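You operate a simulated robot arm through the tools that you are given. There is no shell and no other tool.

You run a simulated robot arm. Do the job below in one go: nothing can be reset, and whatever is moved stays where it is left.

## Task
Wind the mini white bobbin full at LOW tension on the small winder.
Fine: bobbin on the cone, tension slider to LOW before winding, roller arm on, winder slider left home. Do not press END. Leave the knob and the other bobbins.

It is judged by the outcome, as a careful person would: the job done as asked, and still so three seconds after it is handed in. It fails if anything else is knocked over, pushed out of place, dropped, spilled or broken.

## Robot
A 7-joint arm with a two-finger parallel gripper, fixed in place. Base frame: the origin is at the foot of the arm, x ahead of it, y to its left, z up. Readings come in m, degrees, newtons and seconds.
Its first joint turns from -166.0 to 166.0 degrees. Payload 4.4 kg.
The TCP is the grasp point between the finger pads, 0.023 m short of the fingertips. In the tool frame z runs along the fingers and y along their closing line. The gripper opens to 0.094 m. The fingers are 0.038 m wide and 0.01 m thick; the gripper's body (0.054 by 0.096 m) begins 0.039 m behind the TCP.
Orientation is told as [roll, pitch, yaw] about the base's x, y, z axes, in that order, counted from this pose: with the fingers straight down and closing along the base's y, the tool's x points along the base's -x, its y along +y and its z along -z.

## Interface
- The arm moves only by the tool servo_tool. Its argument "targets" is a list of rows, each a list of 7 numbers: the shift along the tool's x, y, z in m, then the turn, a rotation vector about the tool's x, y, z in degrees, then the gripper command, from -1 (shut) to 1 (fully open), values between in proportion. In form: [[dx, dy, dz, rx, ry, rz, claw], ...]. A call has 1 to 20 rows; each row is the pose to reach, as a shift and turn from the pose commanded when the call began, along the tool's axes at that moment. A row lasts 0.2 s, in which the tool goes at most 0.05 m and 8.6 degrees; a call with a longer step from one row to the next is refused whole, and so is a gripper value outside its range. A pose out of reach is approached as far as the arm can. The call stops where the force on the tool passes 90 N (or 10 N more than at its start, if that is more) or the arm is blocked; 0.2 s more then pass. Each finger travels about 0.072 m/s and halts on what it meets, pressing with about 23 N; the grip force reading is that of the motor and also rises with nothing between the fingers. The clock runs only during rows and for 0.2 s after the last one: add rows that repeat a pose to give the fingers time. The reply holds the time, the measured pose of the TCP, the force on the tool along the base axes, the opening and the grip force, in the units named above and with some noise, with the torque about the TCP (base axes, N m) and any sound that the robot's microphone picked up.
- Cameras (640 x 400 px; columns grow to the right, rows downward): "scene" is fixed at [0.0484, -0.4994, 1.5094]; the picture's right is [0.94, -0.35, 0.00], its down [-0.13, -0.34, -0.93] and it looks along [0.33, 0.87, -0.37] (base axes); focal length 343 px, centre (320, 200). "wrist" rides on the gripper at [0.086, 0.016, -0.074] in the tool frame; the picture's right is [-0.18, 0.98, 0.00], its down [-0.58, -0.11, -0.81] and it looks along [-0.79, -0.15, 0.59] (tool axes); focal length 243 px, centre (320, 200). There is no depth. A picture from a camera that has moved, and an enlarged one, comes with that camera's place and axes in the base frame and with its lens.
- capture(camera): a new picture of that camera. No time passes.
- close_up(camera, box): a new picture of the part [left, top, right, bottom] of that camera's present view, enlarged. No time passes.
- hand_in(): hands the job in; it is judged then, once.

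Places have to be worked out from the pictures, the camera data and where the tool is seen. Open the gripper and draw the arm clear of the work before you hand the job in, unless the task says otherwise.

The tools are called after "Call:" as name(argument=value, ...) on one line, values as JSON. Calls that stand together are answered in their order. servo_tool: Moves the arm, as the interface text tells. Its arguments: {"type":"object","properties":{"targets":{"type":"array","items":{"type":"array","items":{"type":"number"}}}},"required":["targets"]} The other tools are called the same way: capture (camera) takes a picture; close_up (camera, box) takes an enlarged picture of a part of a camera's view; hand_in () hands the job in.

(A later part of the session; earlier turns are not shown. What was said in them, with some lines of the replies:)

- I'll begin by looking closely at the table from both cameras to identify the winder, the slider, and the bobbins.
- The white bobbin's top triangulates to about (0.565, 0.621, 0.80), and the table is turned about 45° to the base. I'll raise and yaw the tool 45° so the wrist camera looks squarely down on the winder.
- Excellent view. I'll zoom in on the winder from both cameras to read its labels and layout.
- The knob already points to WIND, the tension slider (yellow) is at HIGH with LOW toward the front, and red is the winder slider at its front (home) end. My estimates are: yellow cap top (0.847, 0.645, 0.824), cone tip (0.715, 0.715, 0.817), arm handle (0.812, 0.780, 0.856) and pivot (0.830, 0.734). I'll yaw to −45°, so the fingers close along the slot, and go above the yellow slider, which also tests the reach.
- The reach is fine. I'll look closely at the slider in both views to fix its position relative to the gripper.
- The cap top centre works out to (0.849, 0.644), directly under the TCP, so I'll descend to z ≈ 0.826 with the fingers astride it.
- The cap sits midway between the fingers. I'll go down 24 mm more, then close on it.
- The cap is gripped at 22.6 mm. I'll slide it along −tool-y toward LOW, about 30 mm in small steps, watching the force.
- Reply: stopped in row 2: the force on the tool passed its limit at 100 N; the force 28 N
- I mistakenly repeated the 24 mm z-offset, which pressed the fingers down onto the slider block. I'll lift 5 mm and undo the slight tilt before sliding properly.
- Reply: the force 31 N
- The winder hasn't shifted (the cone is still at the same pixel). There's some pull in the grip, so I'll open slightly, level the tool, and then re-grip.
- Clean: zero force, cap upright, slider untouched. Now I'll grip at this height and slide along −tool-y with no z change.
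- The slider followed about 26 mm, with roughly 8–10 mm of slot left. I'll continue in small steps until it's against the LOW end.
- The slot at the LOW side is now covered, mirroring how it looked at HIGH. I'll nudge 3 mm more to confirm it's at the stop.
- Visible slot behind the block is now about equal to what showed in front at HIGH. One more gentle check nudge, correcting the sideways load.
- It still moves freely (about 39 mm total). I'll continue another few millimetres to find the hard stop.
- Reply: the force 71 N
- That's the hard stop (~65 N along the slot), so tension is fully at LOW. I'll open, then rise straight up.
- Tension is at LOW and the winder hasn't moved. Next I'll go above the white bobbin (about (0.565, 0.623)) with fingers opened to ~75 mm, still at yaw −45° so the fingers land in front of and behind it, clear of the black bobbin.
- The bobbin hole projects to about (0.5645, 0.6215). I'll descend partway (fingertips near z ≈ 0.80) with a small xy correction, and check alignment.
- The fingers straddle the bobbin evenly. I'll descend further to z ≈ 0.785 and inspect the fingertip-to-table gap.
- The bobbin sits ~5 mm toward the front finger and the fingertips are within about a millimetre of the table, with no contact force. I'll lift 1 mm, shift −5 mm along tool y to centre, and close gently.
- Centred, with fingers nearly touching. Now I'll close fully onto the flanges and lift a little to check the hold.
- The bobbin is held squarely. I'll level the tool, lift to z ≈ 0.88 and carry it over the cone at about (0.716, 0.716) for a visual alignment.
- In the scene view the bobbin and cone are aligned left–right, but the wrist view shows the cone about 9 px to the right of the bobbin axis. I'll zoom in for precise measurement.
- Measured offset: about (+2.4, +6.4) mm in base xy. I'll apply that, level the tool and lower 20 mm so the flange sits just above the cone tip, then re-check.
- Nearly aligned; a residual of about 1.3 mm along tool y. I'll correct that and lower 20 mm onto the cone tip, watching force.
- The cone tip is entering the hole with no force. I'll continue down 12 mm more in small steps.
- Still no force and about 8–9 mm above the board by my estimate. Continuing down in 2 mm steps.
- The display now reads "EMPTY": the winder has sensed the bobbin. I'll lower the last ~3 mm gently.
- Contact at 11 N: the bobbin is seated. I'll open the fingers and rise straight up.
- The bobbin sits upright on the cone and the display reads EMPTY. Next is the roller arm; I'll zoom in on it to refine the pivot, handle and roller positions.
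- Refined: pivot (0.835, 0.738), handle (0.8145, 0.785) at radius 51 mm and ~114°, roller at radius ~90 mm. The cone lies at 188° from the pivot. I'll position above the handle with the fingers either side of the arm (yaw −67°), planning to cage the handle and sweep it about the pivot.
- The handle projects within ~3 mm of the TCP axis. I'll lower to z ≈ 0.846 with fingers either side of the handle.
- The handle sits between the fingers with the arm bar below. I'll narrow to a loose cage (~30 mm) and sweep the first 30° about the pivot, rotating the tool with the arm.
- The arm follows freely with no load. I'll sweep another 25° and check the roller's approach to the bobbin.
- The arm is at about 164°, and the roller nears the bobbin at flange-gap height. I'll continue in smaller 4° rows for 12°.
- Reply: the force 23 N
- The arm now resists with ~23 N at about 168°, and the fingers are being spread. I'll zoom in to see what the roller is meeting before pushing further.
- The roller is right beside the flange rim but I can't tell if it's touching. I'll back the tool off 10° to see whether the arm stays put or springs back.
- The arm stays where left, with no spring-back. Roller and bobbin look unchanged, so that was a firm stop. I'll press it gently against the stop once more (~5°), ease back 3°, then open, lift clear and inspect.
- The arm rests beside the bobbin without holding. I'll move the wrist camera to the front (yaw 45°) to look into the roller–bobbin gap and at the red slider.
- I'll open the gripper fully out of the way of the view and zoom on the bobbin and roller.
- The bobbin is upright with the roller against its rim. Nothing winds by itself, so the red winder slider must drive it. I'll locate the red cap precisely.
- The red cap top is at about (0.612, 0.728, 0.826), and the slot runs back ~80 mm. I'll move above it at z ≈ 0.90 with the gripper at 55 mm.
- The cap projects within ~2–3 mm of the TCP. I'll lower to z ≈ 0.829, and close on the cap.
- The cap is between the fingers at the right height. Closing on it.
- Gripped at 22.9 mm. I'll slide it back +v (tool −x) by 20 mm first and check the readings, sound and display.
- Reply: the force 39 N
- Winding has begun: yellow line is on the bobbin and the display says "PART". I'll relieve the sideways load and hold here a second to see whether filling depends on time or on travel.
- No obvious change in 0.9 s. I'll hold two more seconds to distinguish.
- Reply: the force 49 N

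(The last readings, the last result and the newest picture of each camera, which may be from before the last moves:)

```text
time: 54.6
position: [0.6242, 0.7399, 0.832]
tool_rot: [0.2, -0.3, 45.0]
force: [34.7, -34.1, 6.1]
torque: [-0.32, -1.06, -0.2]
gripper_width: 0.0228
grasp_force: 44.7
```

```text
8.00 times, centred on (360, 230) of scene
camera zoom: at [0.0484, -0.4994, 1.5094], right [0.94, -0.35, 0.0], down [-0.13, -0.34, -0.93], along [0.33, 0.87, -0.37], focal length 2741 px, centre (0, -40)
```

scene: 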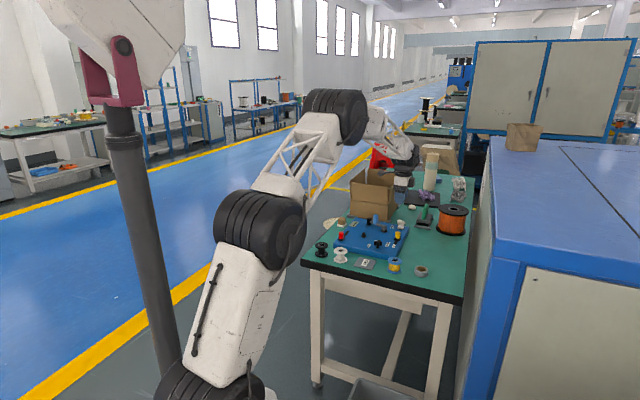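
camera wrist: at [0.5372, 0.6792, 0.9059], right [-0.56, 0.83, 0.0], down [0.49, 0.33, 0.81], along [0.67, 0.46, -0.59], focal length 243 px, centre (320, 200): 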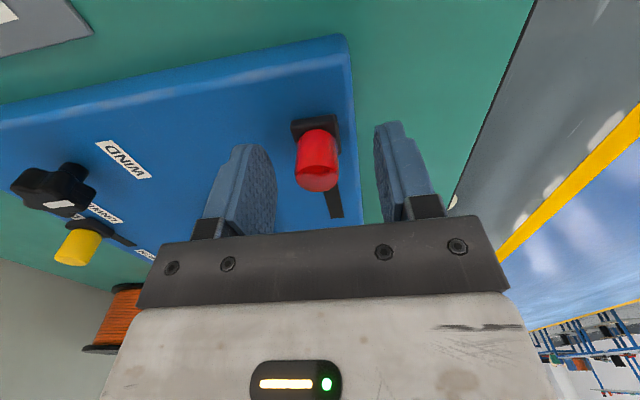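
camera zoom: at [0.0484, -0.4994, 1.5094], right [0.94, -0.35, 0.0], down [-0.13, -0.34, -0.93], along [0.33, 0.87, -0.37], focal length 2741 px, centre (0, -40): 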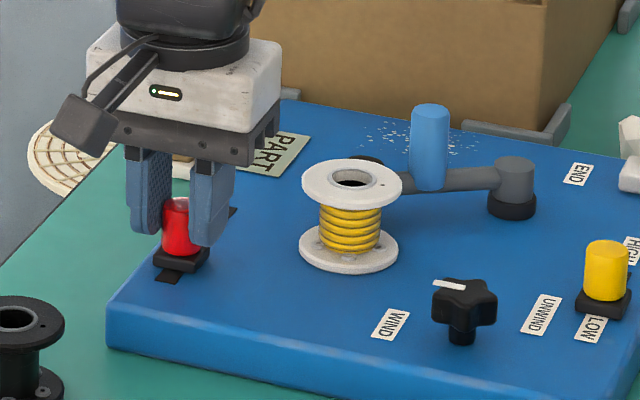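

Filling depends on slider travel, not time. I'll trim the sideways load and slide another 20 mm, then check the display.

Call:
servo_tool(targets=[[0, -0.0013, 0, 0, 0, 0, -0.7], [-0.005, -0.0012, 0, 0, 0, 0, -0.7], [-0.01, -0.0011, 0, 0, 0, 0, -0.7], [-0.015, -0.001, 0, 0, 0, 0, -0.7], [-0.02, -0.0009, 0, 0, 0, 0, -0.7], [-0.02, -0.0009, 0, 0, 0, 0, -0.7]])

Call:
close_up(camera="scene", box=[325, 205, 395, 255])

Call:
capture(camera="wrist")

```text
time: 56.0
position: [0.6392, 0.7552, 0.8324]
tool_rot: [0.2, -0.2, 45.1]
force: [16.2, -17.2, 2.2]
torque: [-0.66, -0.39, -0.08]
gripper_width: 0.0227
grasp_force: 45.0
```

```text
8.00 times, centred on (360, 230) of scene
camera zoom: at [0.0484, -0.4994, 1.5094], right [0.94, -0.35, 0.0], down [-0.13, -0.34, -0.93], along [0.33, 0.87, -0.37], focal length 2741 px, centre (0, -40)
```

zoom: 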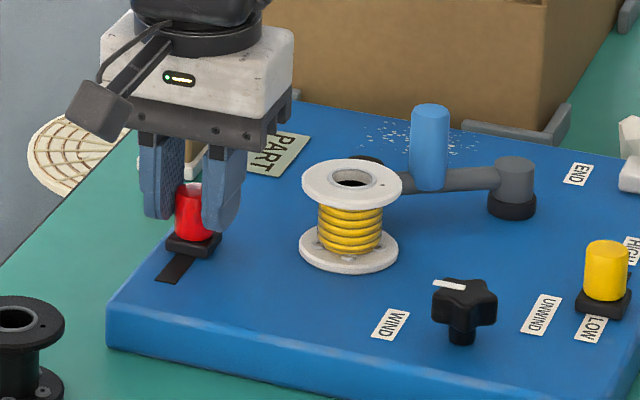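

```text
taken
camera wrist: at [0.5669, 0.7056, 0.9059], right [-0.56, 0.83, 0.0], down [0.49, 0.33, 0.81], along [0.67, 0.46, -0.59], focal length 243 px, centre (320, 200)
```

wrist: 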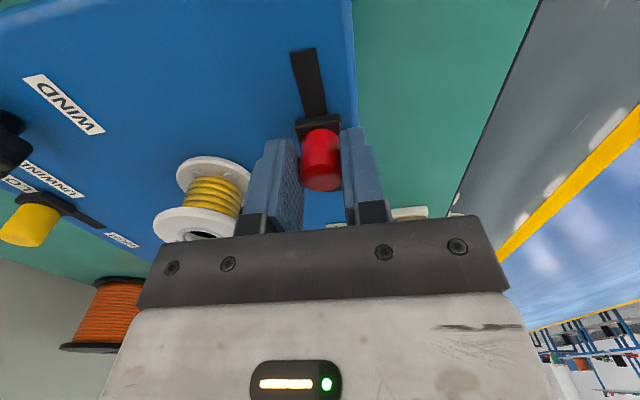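

The winding is slightly thicker and the display still says PART. I'll continue another 20 mm.

Call:
servo_tool(targets=[[-0.005, -0.0005, 0, 0, 0, 0, -0.7], [-0.01, -0.0004, 0, 0, 0, 0, -0.7], [-0.015, -0.0003, 0, 0, 0, 0, -0.7], [-0.02, -0.0002, 0, 0, 0, 0, -0.7], [-0.02, -0.0002, 0, 0, 0, 0, -0.7]])

Call:
close_up(camera="scene", box=[325, 205, 395, 255])

```text
time: 57.2
position: [0.6534, 0.7684, 0.8317]
tool_rot: [0.2, -0.1, 45.1]
force: [15.3, -16.7, 0.3]
torque: [0.09, -1.1, -0.04]
gripper_width: 0.0229
grasp_force: 44.8
```

```text
8.00 times, centred on (360, 230) of scene
camera zoom: at [0.0484, -0.4994, 1.5094], right [0.94, -0.35, 0.0], down [-0.13, -0.34, -0.93], along [0.33, 0.87, -0.37], focal length 2741 px, centre (0, -40)
```

zoom: 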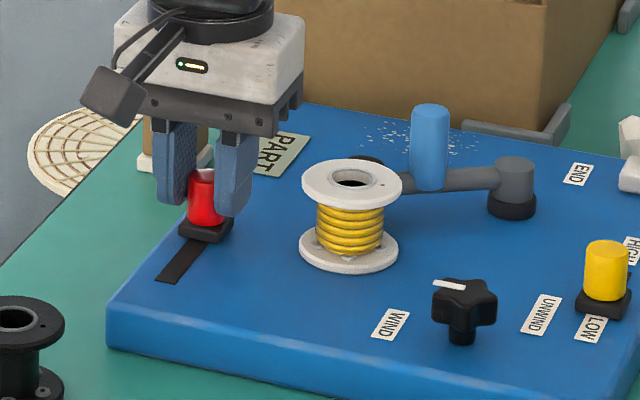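

The layer grows with travel (about 68 px wide now). Continuing another 15 mm carefully toward the slot end.

Call:
servo_tool(targets=[[-0.004, -0.0005, 0, 0, 0, 0, -0.7], [-0.008, -0.0005, 0, 0, 0, 0, -0.7], [-0.012, -0.0004, 0, 0, 0, 0, -0.7], [-0.015, -0.0004, 0, 0, 0, 0, -0.7], [-0.015, -0.0004, 0, 0, 0, 0, -0.7]])

Call:
close_up(camera="scene", box=[325, 205, 395, 255])

Call:
close_up(camera="wrist", box=[140, 20, 420, 240])

```text
time: 58.5
position: [0.6639, 0.7803, 0.8325]
tool_rot: [0.2, -0.1, 45.1]
force: [2.2, -2.4, -5.8]
torque: [0.53, -1.24, 0.05]
gripper_width: 0.0229
grasp_force: 45.0
```

```text
8.00 times, centred on (360, 230) of scene
camera zoom: at [0.0484, -0.4994, 1.5094], right [0.94, -0.35, 0.0], down [-0.13, -0.34, -0.93], along [0.33, 0.87, -0.37], focal length 2741 px, centre (0, -40)
```

zoom: 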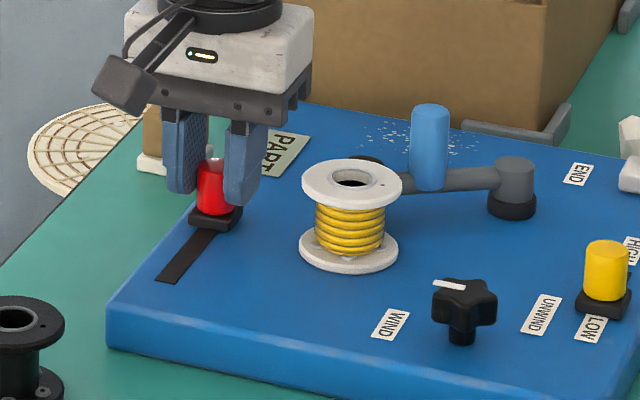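

```text
1.82 times, centred on (280, 130) of wrist
camera zoom: at [0.5918, 0.7304, 0.9059], right [-0.57, 0.82, 0.0], down [0.49, 0.33, 0.81], along [0.67, 0.46, -0.59], focal length 441 px, centre (393, 327)
```

zoom: 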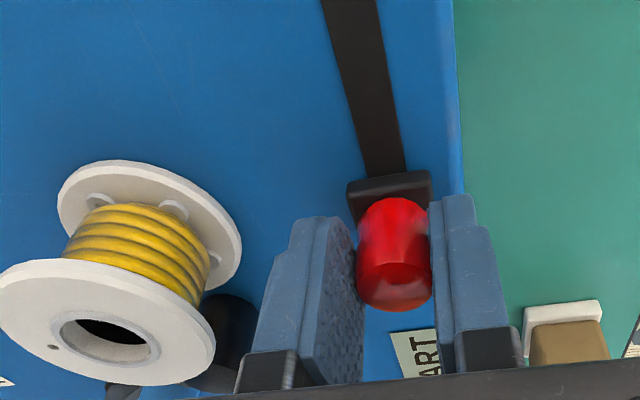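

Still PART, no resistance along the slot. I'll press on in small steps toward the end stop.

Call:
servo_tool(targets=[[-0.0025, 0, 0, 0, 0, 0, -0.7], [-0.005, 0, 0, 0, 0, 0, -0.7], [-0.0075, 0, 0, 0, 0, 0, -0.7], [-0.0075, 0, 0, 0, 0, 0, -0.7]])

Call:
close_up(camera="scene", box=[325, 205, 395, 255])

```text
time: 59.5
position: [0.6679, 0.7841, 0.8316]
tool_rot: [0.2, -0.2, 45.0]
force: [-13.6, 11.9, -0.8]
torque: [-1.22, 0.76, 0.07]
gripper_width: 0.0225
grasp_force: 45.1
```

```text
8.00 times, centred on (360, 230) of scene
camera zoom: at [0.0484, -0.4994, 1.5094], right [0.94, -0.35, 0.0], down [-0.13, -0.34, -0.93], along [0.33, 0.87, -0.37], focal length 2741 px, centre (0, -40)
```

zoom: 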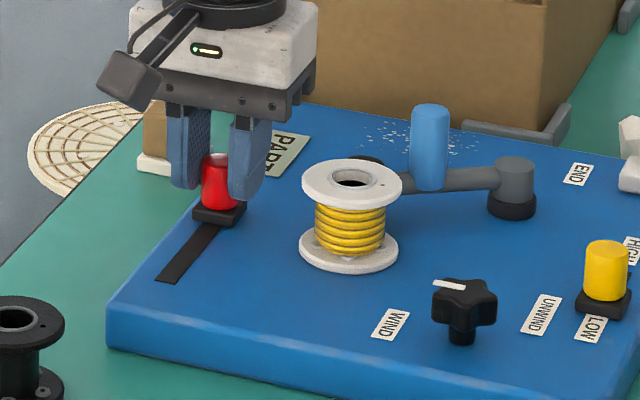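

Still moving freely at ~80 mm of travel. A few more millimetres to find the end.

Call:
servo_tool(targets=[[-0.002, 0.0004, 0, 0, 0, 0, -0.7], [-0.004, 0.0004, 0, 0, 0, 0, -0.7], [-0.006, 0.0004, 0, 0, 0, 0, -0.7], [-0.006, 0.0004, 0, 0, 0, 0, -0.7]])

Call:
close_up(camera="scene", box=[325, 205, 395, 255])

```text
time: 60.5
position: [0.6723, 0.7888, 0.8323]
tool_rot: [0.2, -0.2, 45.0]
force: [-21.0, 20.9, -9.1]
torque: [-0.06, -0.24, 0.14]
gripper_width: 0.0229
grasp_force: 45.2
```

```text
8.00 times, centred on (360, 230) of scene
camera zoom: at [0.0484, -0.4994, 1.5094], right [0.94, -0.35, 0.0], down [-0.13, -0.34, -0.93], along [0.33, 0.87, -0.37], focal length 2741 px, centre (0, -40)
```

zoom: 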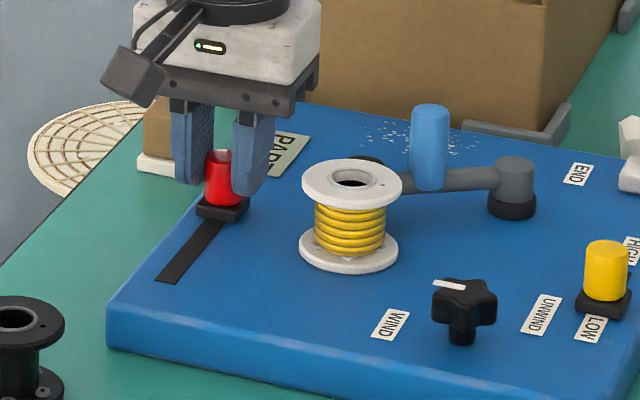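

About 87 mm travelled, still PART. Another small push to the end stop.

Call:
servo_tool(targets=[[-0.002, 0.0004, 0, 0, 0, 0, -0.7], [-0.004, 0.0006, 0, 0, 0, 0, -0.7], [-0.005, 0.0006, 0, 0, 0, 0, -0.7], [-0.005, 0.0006, 0, 0, 0, 0, -0.7]])

Call:
close_up(camera="scene", box=[330, 210, 380, 250])

```text
time: 61.5
position: [0.6762, 0.7921, 0.832]
tool_rot: [0.2, -0.2, 45.0]
force: [-34.9, -6.6, -6.9]
torque: [-0.46, 0.09, 0.14]
gripper_width: 0.0225
grasp_force: 44.9
```

```text
10.00 times, centred on (355, 230) of scene
camera zoom: at [0.0484, -0.4994, 1.5094], right [0.94, -0.35, 0.0], down [-0.13, -0.34, -0.93], along [0.33, 0.87, -0.37], focal length 3426 px, centre (-30, -100)
```

zoom: 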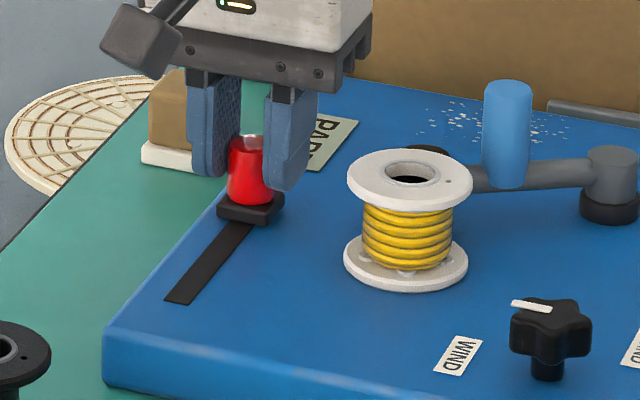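

The end stop is reached (~90 mm travel) and the bobbin is part-filled. I'll slide back to home and see whether the fill grows on the return.

Call:
servo_tool(targets=[[0.005, 0.0006, 0, 0, 0, 0, -0.7], [0.01, 0.0006, 0, 0, 0, 0, -0.7], [0.015, 0.0005, 0, 0, 0, 0, -0.7], [0.02, 0.0004, 0, 0, 0, 0, -0.7], [0.025, 0.0003, 0, 0, 0, 0, -0.7], [0.03, 0.0002, 0, 0, 0, 0, -0.7], [0.035, 0.0001, 0, 0, 0, 0, -0.7], [0.04, 0.0, 0, 0, 0, 0, -0.7], [0.04, 0.0, 0, 0, 0, 0, -0.7]])

Call:
close_up(camera="scene", box=[330, 210, 380, 250])

```text
time: 63.5
position: [0.6488, 0.7651, 0.8332]
tool_rot: [0.1, -0.3, 44.9]
force: [14.1, -12.2, 5.4]
torque: [-1.21, 0.31, -0.08]
gripper_width: 0.0228
grasp_force: 45.1
```

```text
10.00 times, centred on (355, 230) of scene
camera zoom: at [0.0484, -0.4994, 1.5094], right [0.94, -0.35, 0.0], down [-0.13, -0.34, -0.93], along [0.33, 0.87, -0.37], focal length 3426 px, centre (-30, -100)
```

zoom: 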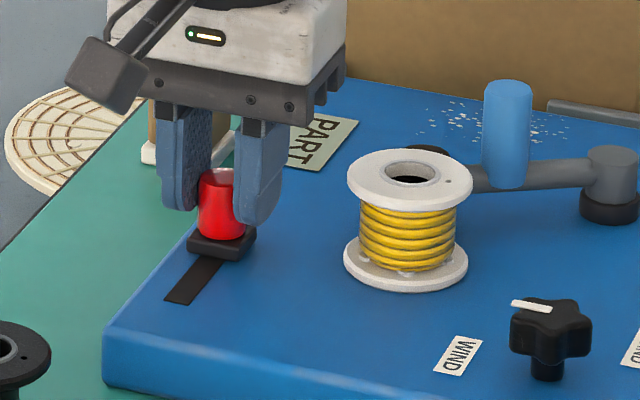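

The return stroke winds too (now ~99 px vs 122 px flange). I'll continue toward home in stages.

Call:
servo_tool(targets=[[0.005, -0.0004, 0, 0, 0, 0, -0.7], [0.01, -0.0005, 0, 0, 0, 0, -0.7], [0.015, -0.0006, 0, 0, 0, 0, -0.7], [0.02, -0.0007, 0, 0, 0, 0, -0.7], [0.02, -0.0007, 0, 0, 0, 0, -0.7]])

Call:
close_up(camera="scene", box=[330, 210, 380, 250])

```text
time: 64.7
position: [0.635, 0.7497, 0.8321]
tool_rot: [0.2, -0.4, 45.1]
force: [11.6, -10.4, 11.4]
torque: [-0.56, -0.28, 0.01]
gripper_width: 0.0228
grasp_force: 45.0
```

```text
10.00 times, centred on (355, 230) of scene
camera zoom: at [0.0484, -0.4994, 1.5094], right [0.94, -0.35, 0.0], down [-0.13, -0.34, -0.93], along [0.33, 0.87, -0.37], focal length 3426 px, centre (-30, -100)
```

zoom: 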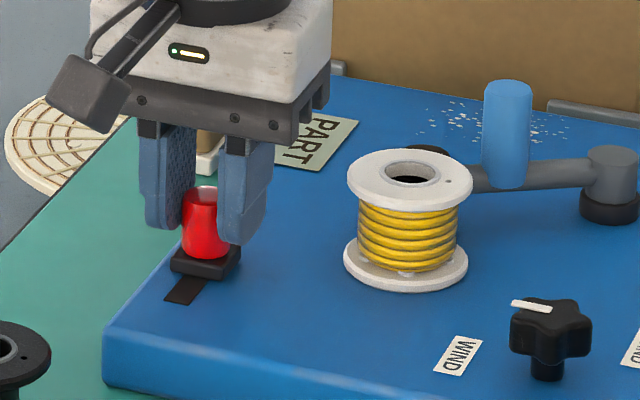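

~103 px and still PART; the remaining distance to home is about 33 mm. Continuing 15 mm.

Call:
servo_tool(targets=[[0.005, -0.0004, 0, 0, 0, 0, -0.7], [0.01, -0.0005, 0, 0, 0, 0, -0.7], [0.015, -0.0006, 0, 0, 0, 0, -0.7], [0.015, -0.0006, 0, 0, 0, 0, -0.7]])

Call:
close_up(camera="scene", box=[330, 210, 380, 250])

```text
time: 65.7
position: [0.6224, 0.7391, 0.8331]
tool_rot: [0.2, -0.4, 45.0]
force: [-5.8, 6.3, 9.6]
torque: [0.69, -1.15, 0.0]
gripper_width: 0.0228
grasp_force: 44.6
```

```text
10.00 times, centred on (355, 230) of scene
camera zoom: at [0.0484, -0.4994, 1.5094], right [0.94, -0.35, 0.0], down [-0.13, -0.34, -0.93], along [0.33, 0.87, -0.37], focal length 3426 px, centre (-30, -100)
```

zoom: 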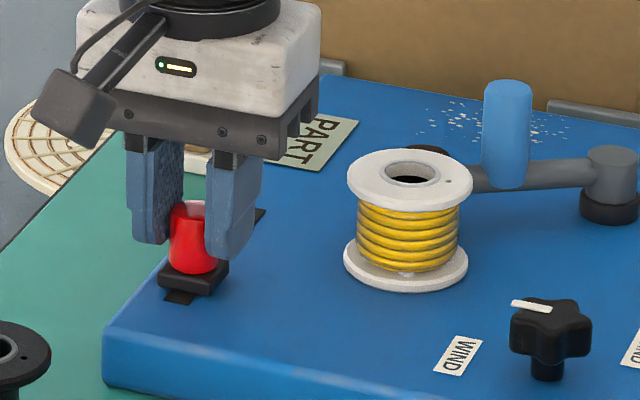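

~105 px; roughly 16 mm to home. Continuing to the home stop.

Call:
servo_tool(targets=[[0.004, 0, 0, 0, 0, 0, -0.7], [0.008, 0, 0, 0, 0, 0, -0.7], [0.012, -0.0002, 0, 0, 0, 0, -0.7], [0.015, -0.0004, 0, 0, 0, 0, -0.7], [0.015, -0.0004, 0, 0, 0, 0, -0.7]])

Call:
close_up(camera="scene", box=[330, 210, 380, 250])

```text
time: 66.8
position: [0.6136, 0.7293, 0.8314]
tool_rot: [0.2, -0.3, 45.0]
force: [-35.1, 34.1, 2.9]
torque: [0.41, -0.3, 0.18]
gripper_width: 0.023
grasp_force: 45.5
```

```text
10.00 times, centred on (355, 230) of scene
camera zoom: at [0.0484, -0.4994, 1.5094], right [0.94, -0.35, 0.0], down [-0.13, -0.34, -0.93], along [0.33, 0.87, -0.37], focal length 3426 px, centre (-30, -100)
```

zoom: 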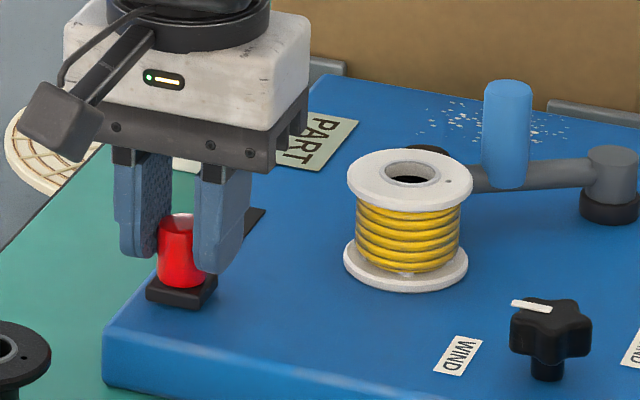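

Nearly home (3 mm to go), still PART. The fill is proportional to travel, so to avoid overfilling I'll seat it at the home stop and then make short out-and-back strokes, checking the display each time.

Call:
servo_tool(targets=[[0.001, 0.0008, 0, 0, 0, 0, -0.7], [0.003, 0.0008, 0, 0, 0, 0, -0.7], [0.0045, 0.0008, 0, 0, 0, 0, -0.7], [0.0045, 0.0008, 0, 0, 0, 0, -0.7]])

Call:
close_up(camera="scene", box=[330, 210, 380, 250])

```text
time: 67.8
position: [0.6107, 0.7266, 0.8331]
tool_rot: [0.2, -0.3, 45.0]
force: [-6.1, 49.9, -1.7]
torque: [0.62, -0.25, 0.09]
gripper_width: 0.0226
grasp_force: 45.0
```

```text
10.00 times, centred on (355, 230) of scene
camera zoom: at [0.0484, -0.4994, 1.5094], right [0.94, -0.35, 0.0], down [-0.13, -0.34, -0.93], along [0.33, 0.87, -0.37], focal length 3426 px, centre (-30, -100)
```

zoom: 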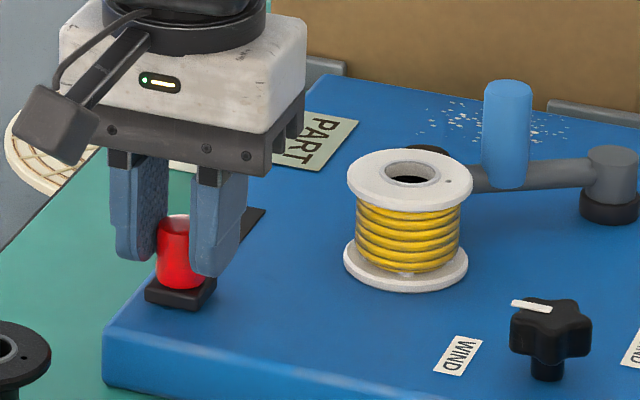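

At the home stop. Now a short stroke out of ~22 mm, with a sideways trim, and a look at the display.

Call:
servo_tool(targets=[[-0.002, 0.0008, 0, 0, 0, 0, -0.7], [-0.007, 0.0012, 0, 0, 0, 0, -0.7], [-0.012, 0.0012, 0, 0, 0, 0, -0.7], [-0.017, 0.0013, 0, 0, 0, 0, -0.7], [-0.022, 0.0014, 0, 0, 0, 0, -0.7], [-0.022, 0.0014, 0, 0, 0, 0, -0.7]])

Call:
close_up(camera="scene", box=[330, 210, 380, 250])

```text
time: 69.2
position: [0.6257, 0.7412, 0.8336]
tool_rot: [0.2, -0.3, 45.0]
force: [3.2, -3.8, 24.6]
torque: [-0.78, -0.01, -0.05]
gripper_width: 0.0226
grasp_force: 45.1
```

```text
10.00 times, centred on (355, 230) of scene
camera zoom: at [0.0484, -0.4994, 1.5094], right [0.94, -0.35, 0.0], down [-0.13, -0.34, -0.93], along [0.33, 0.87, -0.37], focal length 3426 px, centre (-30, -100)
```

zoom: 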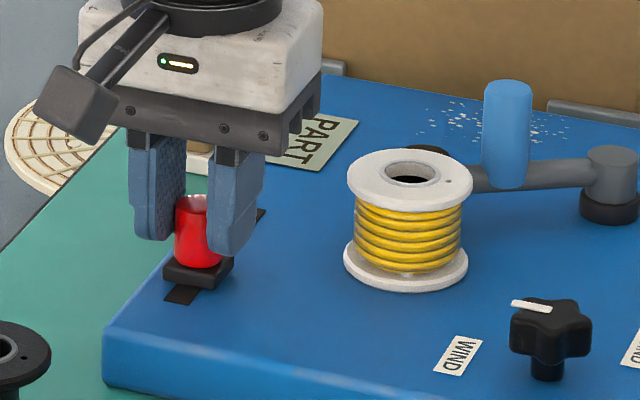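

~108 px, still PART. Back to home now.

Call:
servo_tool(targets=[[0.005, 0, 0, 0, 0, 0, -0.7], [0.01, 0, 0, 0, 0, 0, -0.7], [0.015, -0.0001, 0, 0, 0, 0, -0.7], [0.02, -0.0002, 0, 0, 0, 0, -0.7], [0.02, -0.0002, 0, 0, 0, 0, -0.7]])

Call:
close_up(camera="scene", box=[330, 210, 380, 250])

```text
time: 70.5
position: [0.6111, 0.727, 0.8335]
tool_rot: [0.2, -0.3, 45.0]
force: [3.3, -4.4, 31.6]
torque: [-0.3, -0.54, 0.0]
gripper_width: 0.0226
grasp_force: 45.0
```

```text
10.00 times, centred on (355, 230) of scene
camera zoom: at [0.0484, -0.4994, 1.5094], right [0.94, -0.35, 0.0], down [-0.13, -0.34, -0.93], along [0.33, 0.87, -0.37], focal length 3426 px, centre (-30, -100)
```

zoom: 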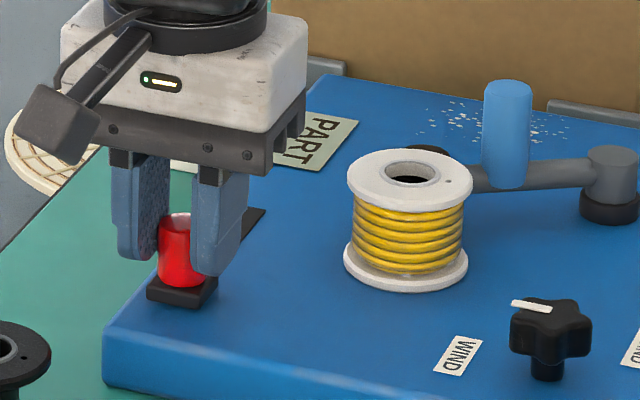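

~111 px, PART still. I'll relieve the vertical load slightly and do another short stroke out.

Call:
servo_tool(targets=[[-0.002, 0.0, -0.0006, 0, 0, 0, -0.7], [-0.007, 0.0, -0.0008, 0, 0, 0, -0.7], [-0.012, 0.0, -0.0008, 0, 0, 0, -0.7], [-0.017, 0.0001, -0.0008, 0, 0, 0, -0.7], [-0.017, 0.0001, -0.0008, 0, 0, 0, -0.7]])

Call:
close_up(camera="scene", box=[330, 210, 380, 250])

```text
time: 71.7
position: [0.6222, 0.7394, 0.8329]
tool_rot: [0.3, -0.1, 45.0]
force: [7.2, -8.9, 21.2]
torque: [-0.7, -0.38, 0.1]
gripper_width: 0.0228
grasp_force: 45.6
```

```text
10.00 times, centred on (355, 230) of scene
camera zoom: at [0.0484, -0.4994, 1.5094], right [0.94, -0.35, 0.0], down [-0.13, -0.34, -0.93], along [0.33, 0.87, -0.37], focal length 3426 px, centre (-30, -100)
```

zoom: 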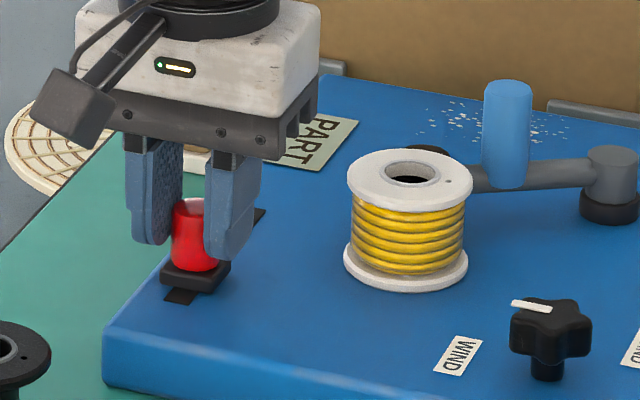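

~113 px, PART. Returning to home again.

Call:
servo_tool(targets=[[0.005, 0, -0.0006, 0, 0, 0, -0.7], [0.01, 0, -0.0006, 0, 0, 0, -0.7], [0.015, -0.0001, -0.0006, 0, 0, 0, -0.7], [0.017, -0.0002, -0.0006, 0, 0, 0, -0.7], [0.017, -0.0002, -0.0006, 0, 0, 0, -0.7]])

Call:
close_up(camera="scene", box=[330, 210, 380, 250])

```text
time: 72.8
position: [0.6109, 0.7264, 0.8322]
tool_rot: [0.2, -0.2, 45.1]
force: [13.2, -14.2, 15.1]
torque: [-0.9, -0.47, -0.34]
gripper_width: 0.0226
grasp_force: 45.1
```

```text
10.00 times, centred on (355, 230) of scene
camera zoom: at [0.0484, -0.4994, 1.5094], right [0.94, -0.35, 0.0], down [-0.13, -0.34, -0.93], along [0.33, 0.87, -0.37], focal length 3426 px, centre (-30, -100)
```

zoom: 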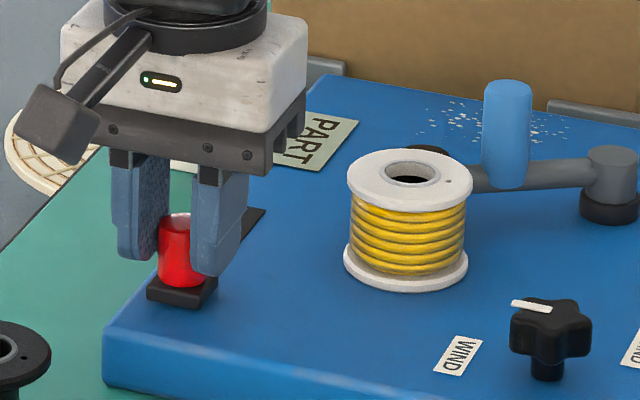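

~115 px versus ~122 px flange: close, but display still PART. Another short stroke out and then back.

Call:
servo_tool(targets=[[-0.002, -0.0004, -0.0003, 0, 0, 0, -0.7], [-0.007, -0.0004, -0.0004, 0, 0, 0, -0.7], [-0.012, -0.0004, -0.0004, 0, 0, 0, -0.7], [-0.012, -0.0004, -0.0004, 0, 0, 0, -0.7]])

Call:
close_up(camera="scene", box=[330, 210, 380, 250])

```text
time: 73.8
position: [0.62, 0.7349, 0.8332]
tool_rot: [0.2, -0.2, 45.0]
force: [14.9, -15.8, -1.7]
torque: [-0.17, -1.16, -0.04]
gripper_width: 0.0225
grasp_force: 44.9
```

```text
10.00 times, centred on (355, 230) of scene
camera zoom: at [0.0484, -0.4994, 1.5094], right [0.94, -0.35, 0.0], down [-0.13, -0.34, -0.93], along [0.33, 0.87, -0.37], focal length 3426 px, centre (-30, -100)
```

zoom: 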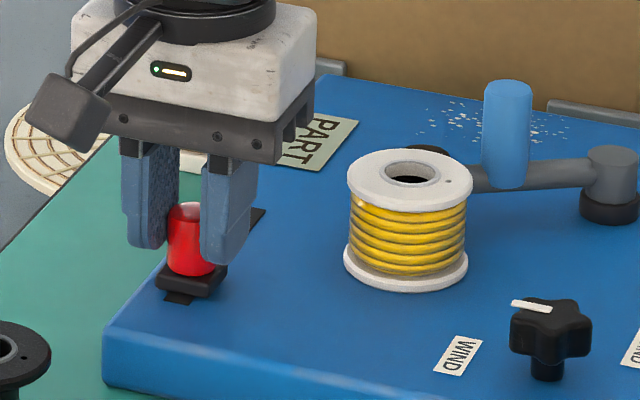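

~117 px, with a line end appearing near the top, still PART. Back to home.

Call:
servo_tool(targets=[[0.005, -0.0003, 0, 0, 0, 0, -0.7], [0.01, -0.0004, 0, 0, 0, 0, -0.7], [0.0125, -0.0004, 0, 0, 0, 0, -0.7], [0.0125, -0.0004, 0, 0, 0, 0, -0.7]])

Call:
close_up(camera="scene", box=[330, 210, 380, 250])

```text
time: 74.8
position: [0.6112, 0.7269, 0.833]
tool_rot: [0.2, -0.1, 44.9]
force: [2.0, -3.9, -26.4]
torque: [-0.49, -0.24, -0.02]
gripper_width: 0.0226
grasp_force: 44.6
```

```text
10.00 times, centred on (355, 230) of scene
camera zoom: at [0.0484, -0.4994, 1.5094], right [0.94, -0.35, 0.0], down [-0.13, -0.34, -0.93], along [0.33, 0.87, -0.37], focal length 3426 px, centre (-30, -100)
```

zoom: 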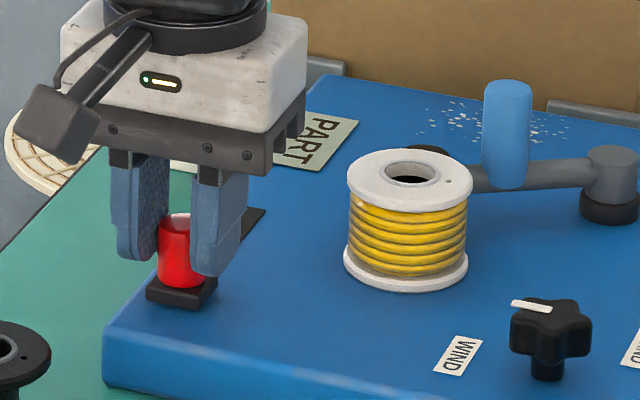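

Growth continues (~118 px). Another 12 mm stroke out.

Call:
servo_tool(targets=[[-0.002, 0, 0.0004, 0, 0, 0, -0.7], [-0.007, 0, 0.0005, 0, 0, 0, -0.7], [-0.0125, 0, 0.0005, 0, 0, 0, -0.7], [-0.0125, 0, 0.0005, 0, 0, 0, -0.7]])

Call:
close_up(camera="scene", box=[330, 210, 380, 250])

```text
time: 75.8
position: [0.6205, 0.7354, 0.8332]
tool_rot: [0.2, -0.2, 45.1]
force: [-13.3, 12.4, -20.8]
torque: [-0.15, -0.11, 0.12]
gripper_width: 0.0229
grasp_force: 44.4
```

```text
10.00 times, centred on (355, 230) of scene
camera zoom: at [0.0484, -0.4994, 1.5094], right [0.94, -0.35, 0.0], down [-0.13, -0.34, -0.93], along [0.33, 0.87, -0.37], focal length 3426 px, centre (-30, -100)
```

zoom: 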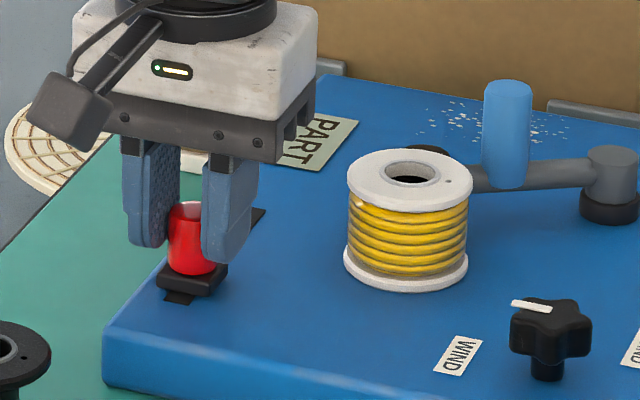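

~119 px, still PART. Returning home once more and checking.

Call:
servo_tool(targets=[[0.005, 0.0003, 0.0003, 0, 0, 0, -0.7], [0.01, 0.0003, 0.0004, 0, 0, 0, -0.7], [0.0128, 0.0003, 0.0004, 0, 0, 0, -0.7], [0.0128, 0.0003, 0.0004, 0, 0, 0, -0.7]])

Call:
close_up(camera="scene", box=[330, 210, 380, 250])

```text
time: 76.8
position: [0.6104, 0.7268, 0.8335]
tool_rot: [0.2, -0.2, 45.0]
force: [-15.2, 13.4, -17.5]
torque: [-0.83, 0.61, 0.06]
gripper_width: 0.0226
grasp_force: 45.3
```

```text
10.00 times, centred on (355, 230) of scene
camera zoom: at [0.0484, -0.4994, 1.5094], right [0.94, -0.35, 0.0], down [-0.13, -0.34, -0.93], along [0.33, 0.87, -0.37], focal length 3426 px, centre (-30, -100)
```

zoom: 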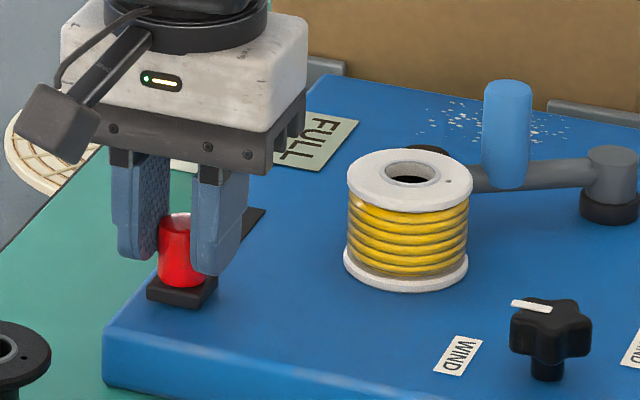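

The display now reads "FULL" with the slider essentially home. I'll press it gently against the home stop to be sure.

Call:
servo_tool(targets=[[0.001, 0.0004, 0.0003, 0, 0, 0, -0.7], [0.002, 0.0004, 0.0003, 0, 0, 0, -0.7], [0.002, 0.0004, 0.0003, 0, 0, 0, -0.7]])

Call:
close_up(camera="scene", box=[325, 215, 375, 255])

```text
time: 77.7
position: [0.6098, 0.7266, 0.8333]
tool_rot: [0.2, -0.3, 45.0]
force: [6.4, 10.8, -15.0]
torque: [-0.53, -0.09, -0.1]
gripper_width: 0.0225
grasp_force: 45.3
```

```text
10.00 times, centred on (350, 235) of scene
camera zoom: at [0.0484, -0.4994, 1.5094], right [0.94, -0.35, 0.0], down [-0.13, -0.34, -0.93], along [0.33, 0.87, -0.37], focal length 3426 px, centre (20, -150)
```

zoom: 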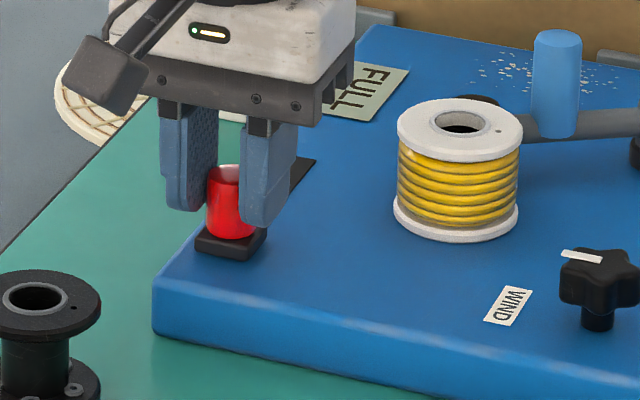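

The slider block is at the same place as at the start, against the home stop with a light 12 N. I'll open, rise straight up, and withdraw toward the base.

Call:
servo_tool(targets=[[0, 0, 0, 0, 0, 0, -0.3], [0, 0, 0, 0, 0, 0, 0.1], [0, 0, 0, 0, 0, 0, 0.15], [0, 0, 0, 0, 0, 0, 0.15], [0, 0, -0.015, 0, 0, 0, 0.15], [0, 0, -0.04, 0, 0, 0, 0.15], [0, 0, -0.08, 0, 0, 0, 0.15], [0, 0, -0.12, 0, 0, 0, 0.15], [0.03, 0, -0.15, 0, 0, 0, 0.3], [0.07, 0, -0.17, 0, 0, 0, 0.6], [0.11, 0, -0.18, 0, 0, 0, 1], [0.15, 0, -0.18, 0, 0, 0, 1], [0.15, 0, -0.18, 0, 0, 0, 1]])

Call:
capture(camera="wrist")

Call:
close_up(camera="scene", box=[325, 200, 425, 265])

Call:
close_up(camera="scene", box=[345, 205, 395, 245])

```text
time: 80.5
position: [0.5019, 0.6181, 1.0131]
tool_rot: [0.2, -0.4, 45.0]
force: [0.1, -0.2, -0.3]
torque: [-0.01, 0.0, 0.01]
gripper_width: 0.0939
grasp_force: 0.1
```

```text
taken
camera wrist: at [0.4302, 0.5691, 1.0864], right [-0.56, 0.83, 0.0], down [0.49, 0.33, 0.81], along [0.67, 0.46, -0.59], focal length 243 px, centre (320, 200)
```

wrist: 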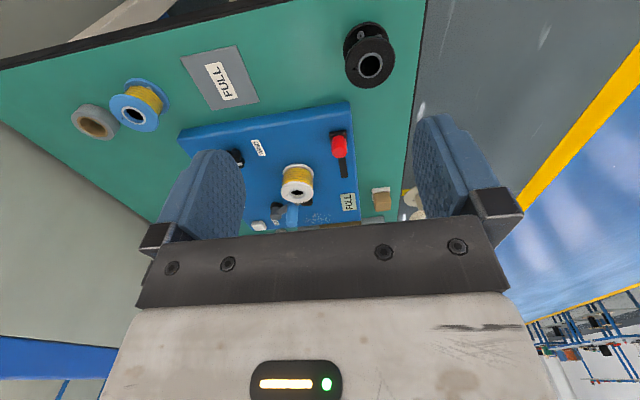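

```text
6.15 times, centred on (375, 232) of scene
camera zoom: at [0.0484, -0.4994, 1.5094], right [0.94, -0.35, 0.0], down [-0.13, -0.34, -0.93], along [0.33, 0.87, -0.37], focal length 2108 px, centre (-18, 0)
```

zoom: 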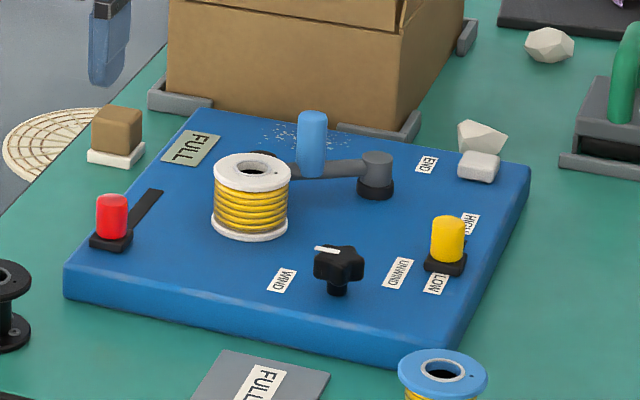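

```text
10.00 times, centred on (370, 225) of scene
camera zoom: at [0.0484, -0.4994, 1.5094], right [0.94, -0.35, 0.0], down [-0.13, -0.34, -0.93], along [0.33, 0.87, -0.37], focal length 3426 px, centre (-180, -50)
```

zoom: 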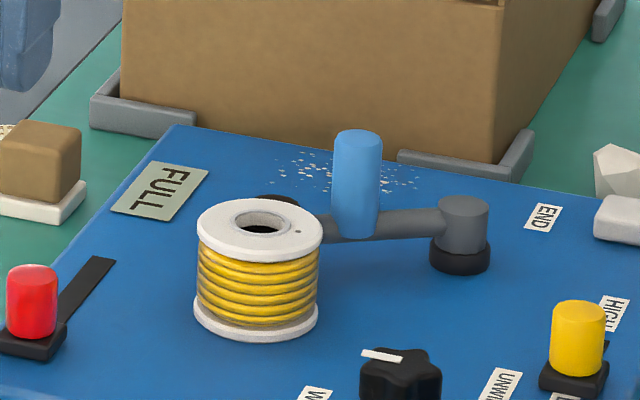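

The display reads FULL and the white bobbin is wound on the cone. Tension is at LOW, the roller arm is on, the red slider is home, the knob still points to WIND, END is unpressed and nothing else has moved. The gripper is open and clear, so I'm handing in.

Call:
hand_in()

```text
The job is handed in.
```

The mini white bobbin is wound full at LOW tension, and the job is handed in. The winder's display reads FULL.

- **Bobbin:** it sits upright on the cone, wound out almost to the flange rim.
- **Tension slider:** I moved it to the LOW stop before any winding started.
- **Roller arm:** it is swung on and resting at a firm stop beside the bobbin. The winder wound normally with it there, though I couldn't see the exact contact point.
- **Winder slider:** it took two long strokes and several short ones to reach FULL. I then left it against its home stop.
- **Left alone:** I did not press END. The knob still points to WIND, and the other bobbins were not touched.

While gripping the tension slider I sent one wrong move, which pressed the fingers down onto its block at about 100 N before the arm stopped. I checked the pictures afterwards. The winder had not moved, and the slider still slid freely to LOW.

The gripper is open and the arm is clear of the table.
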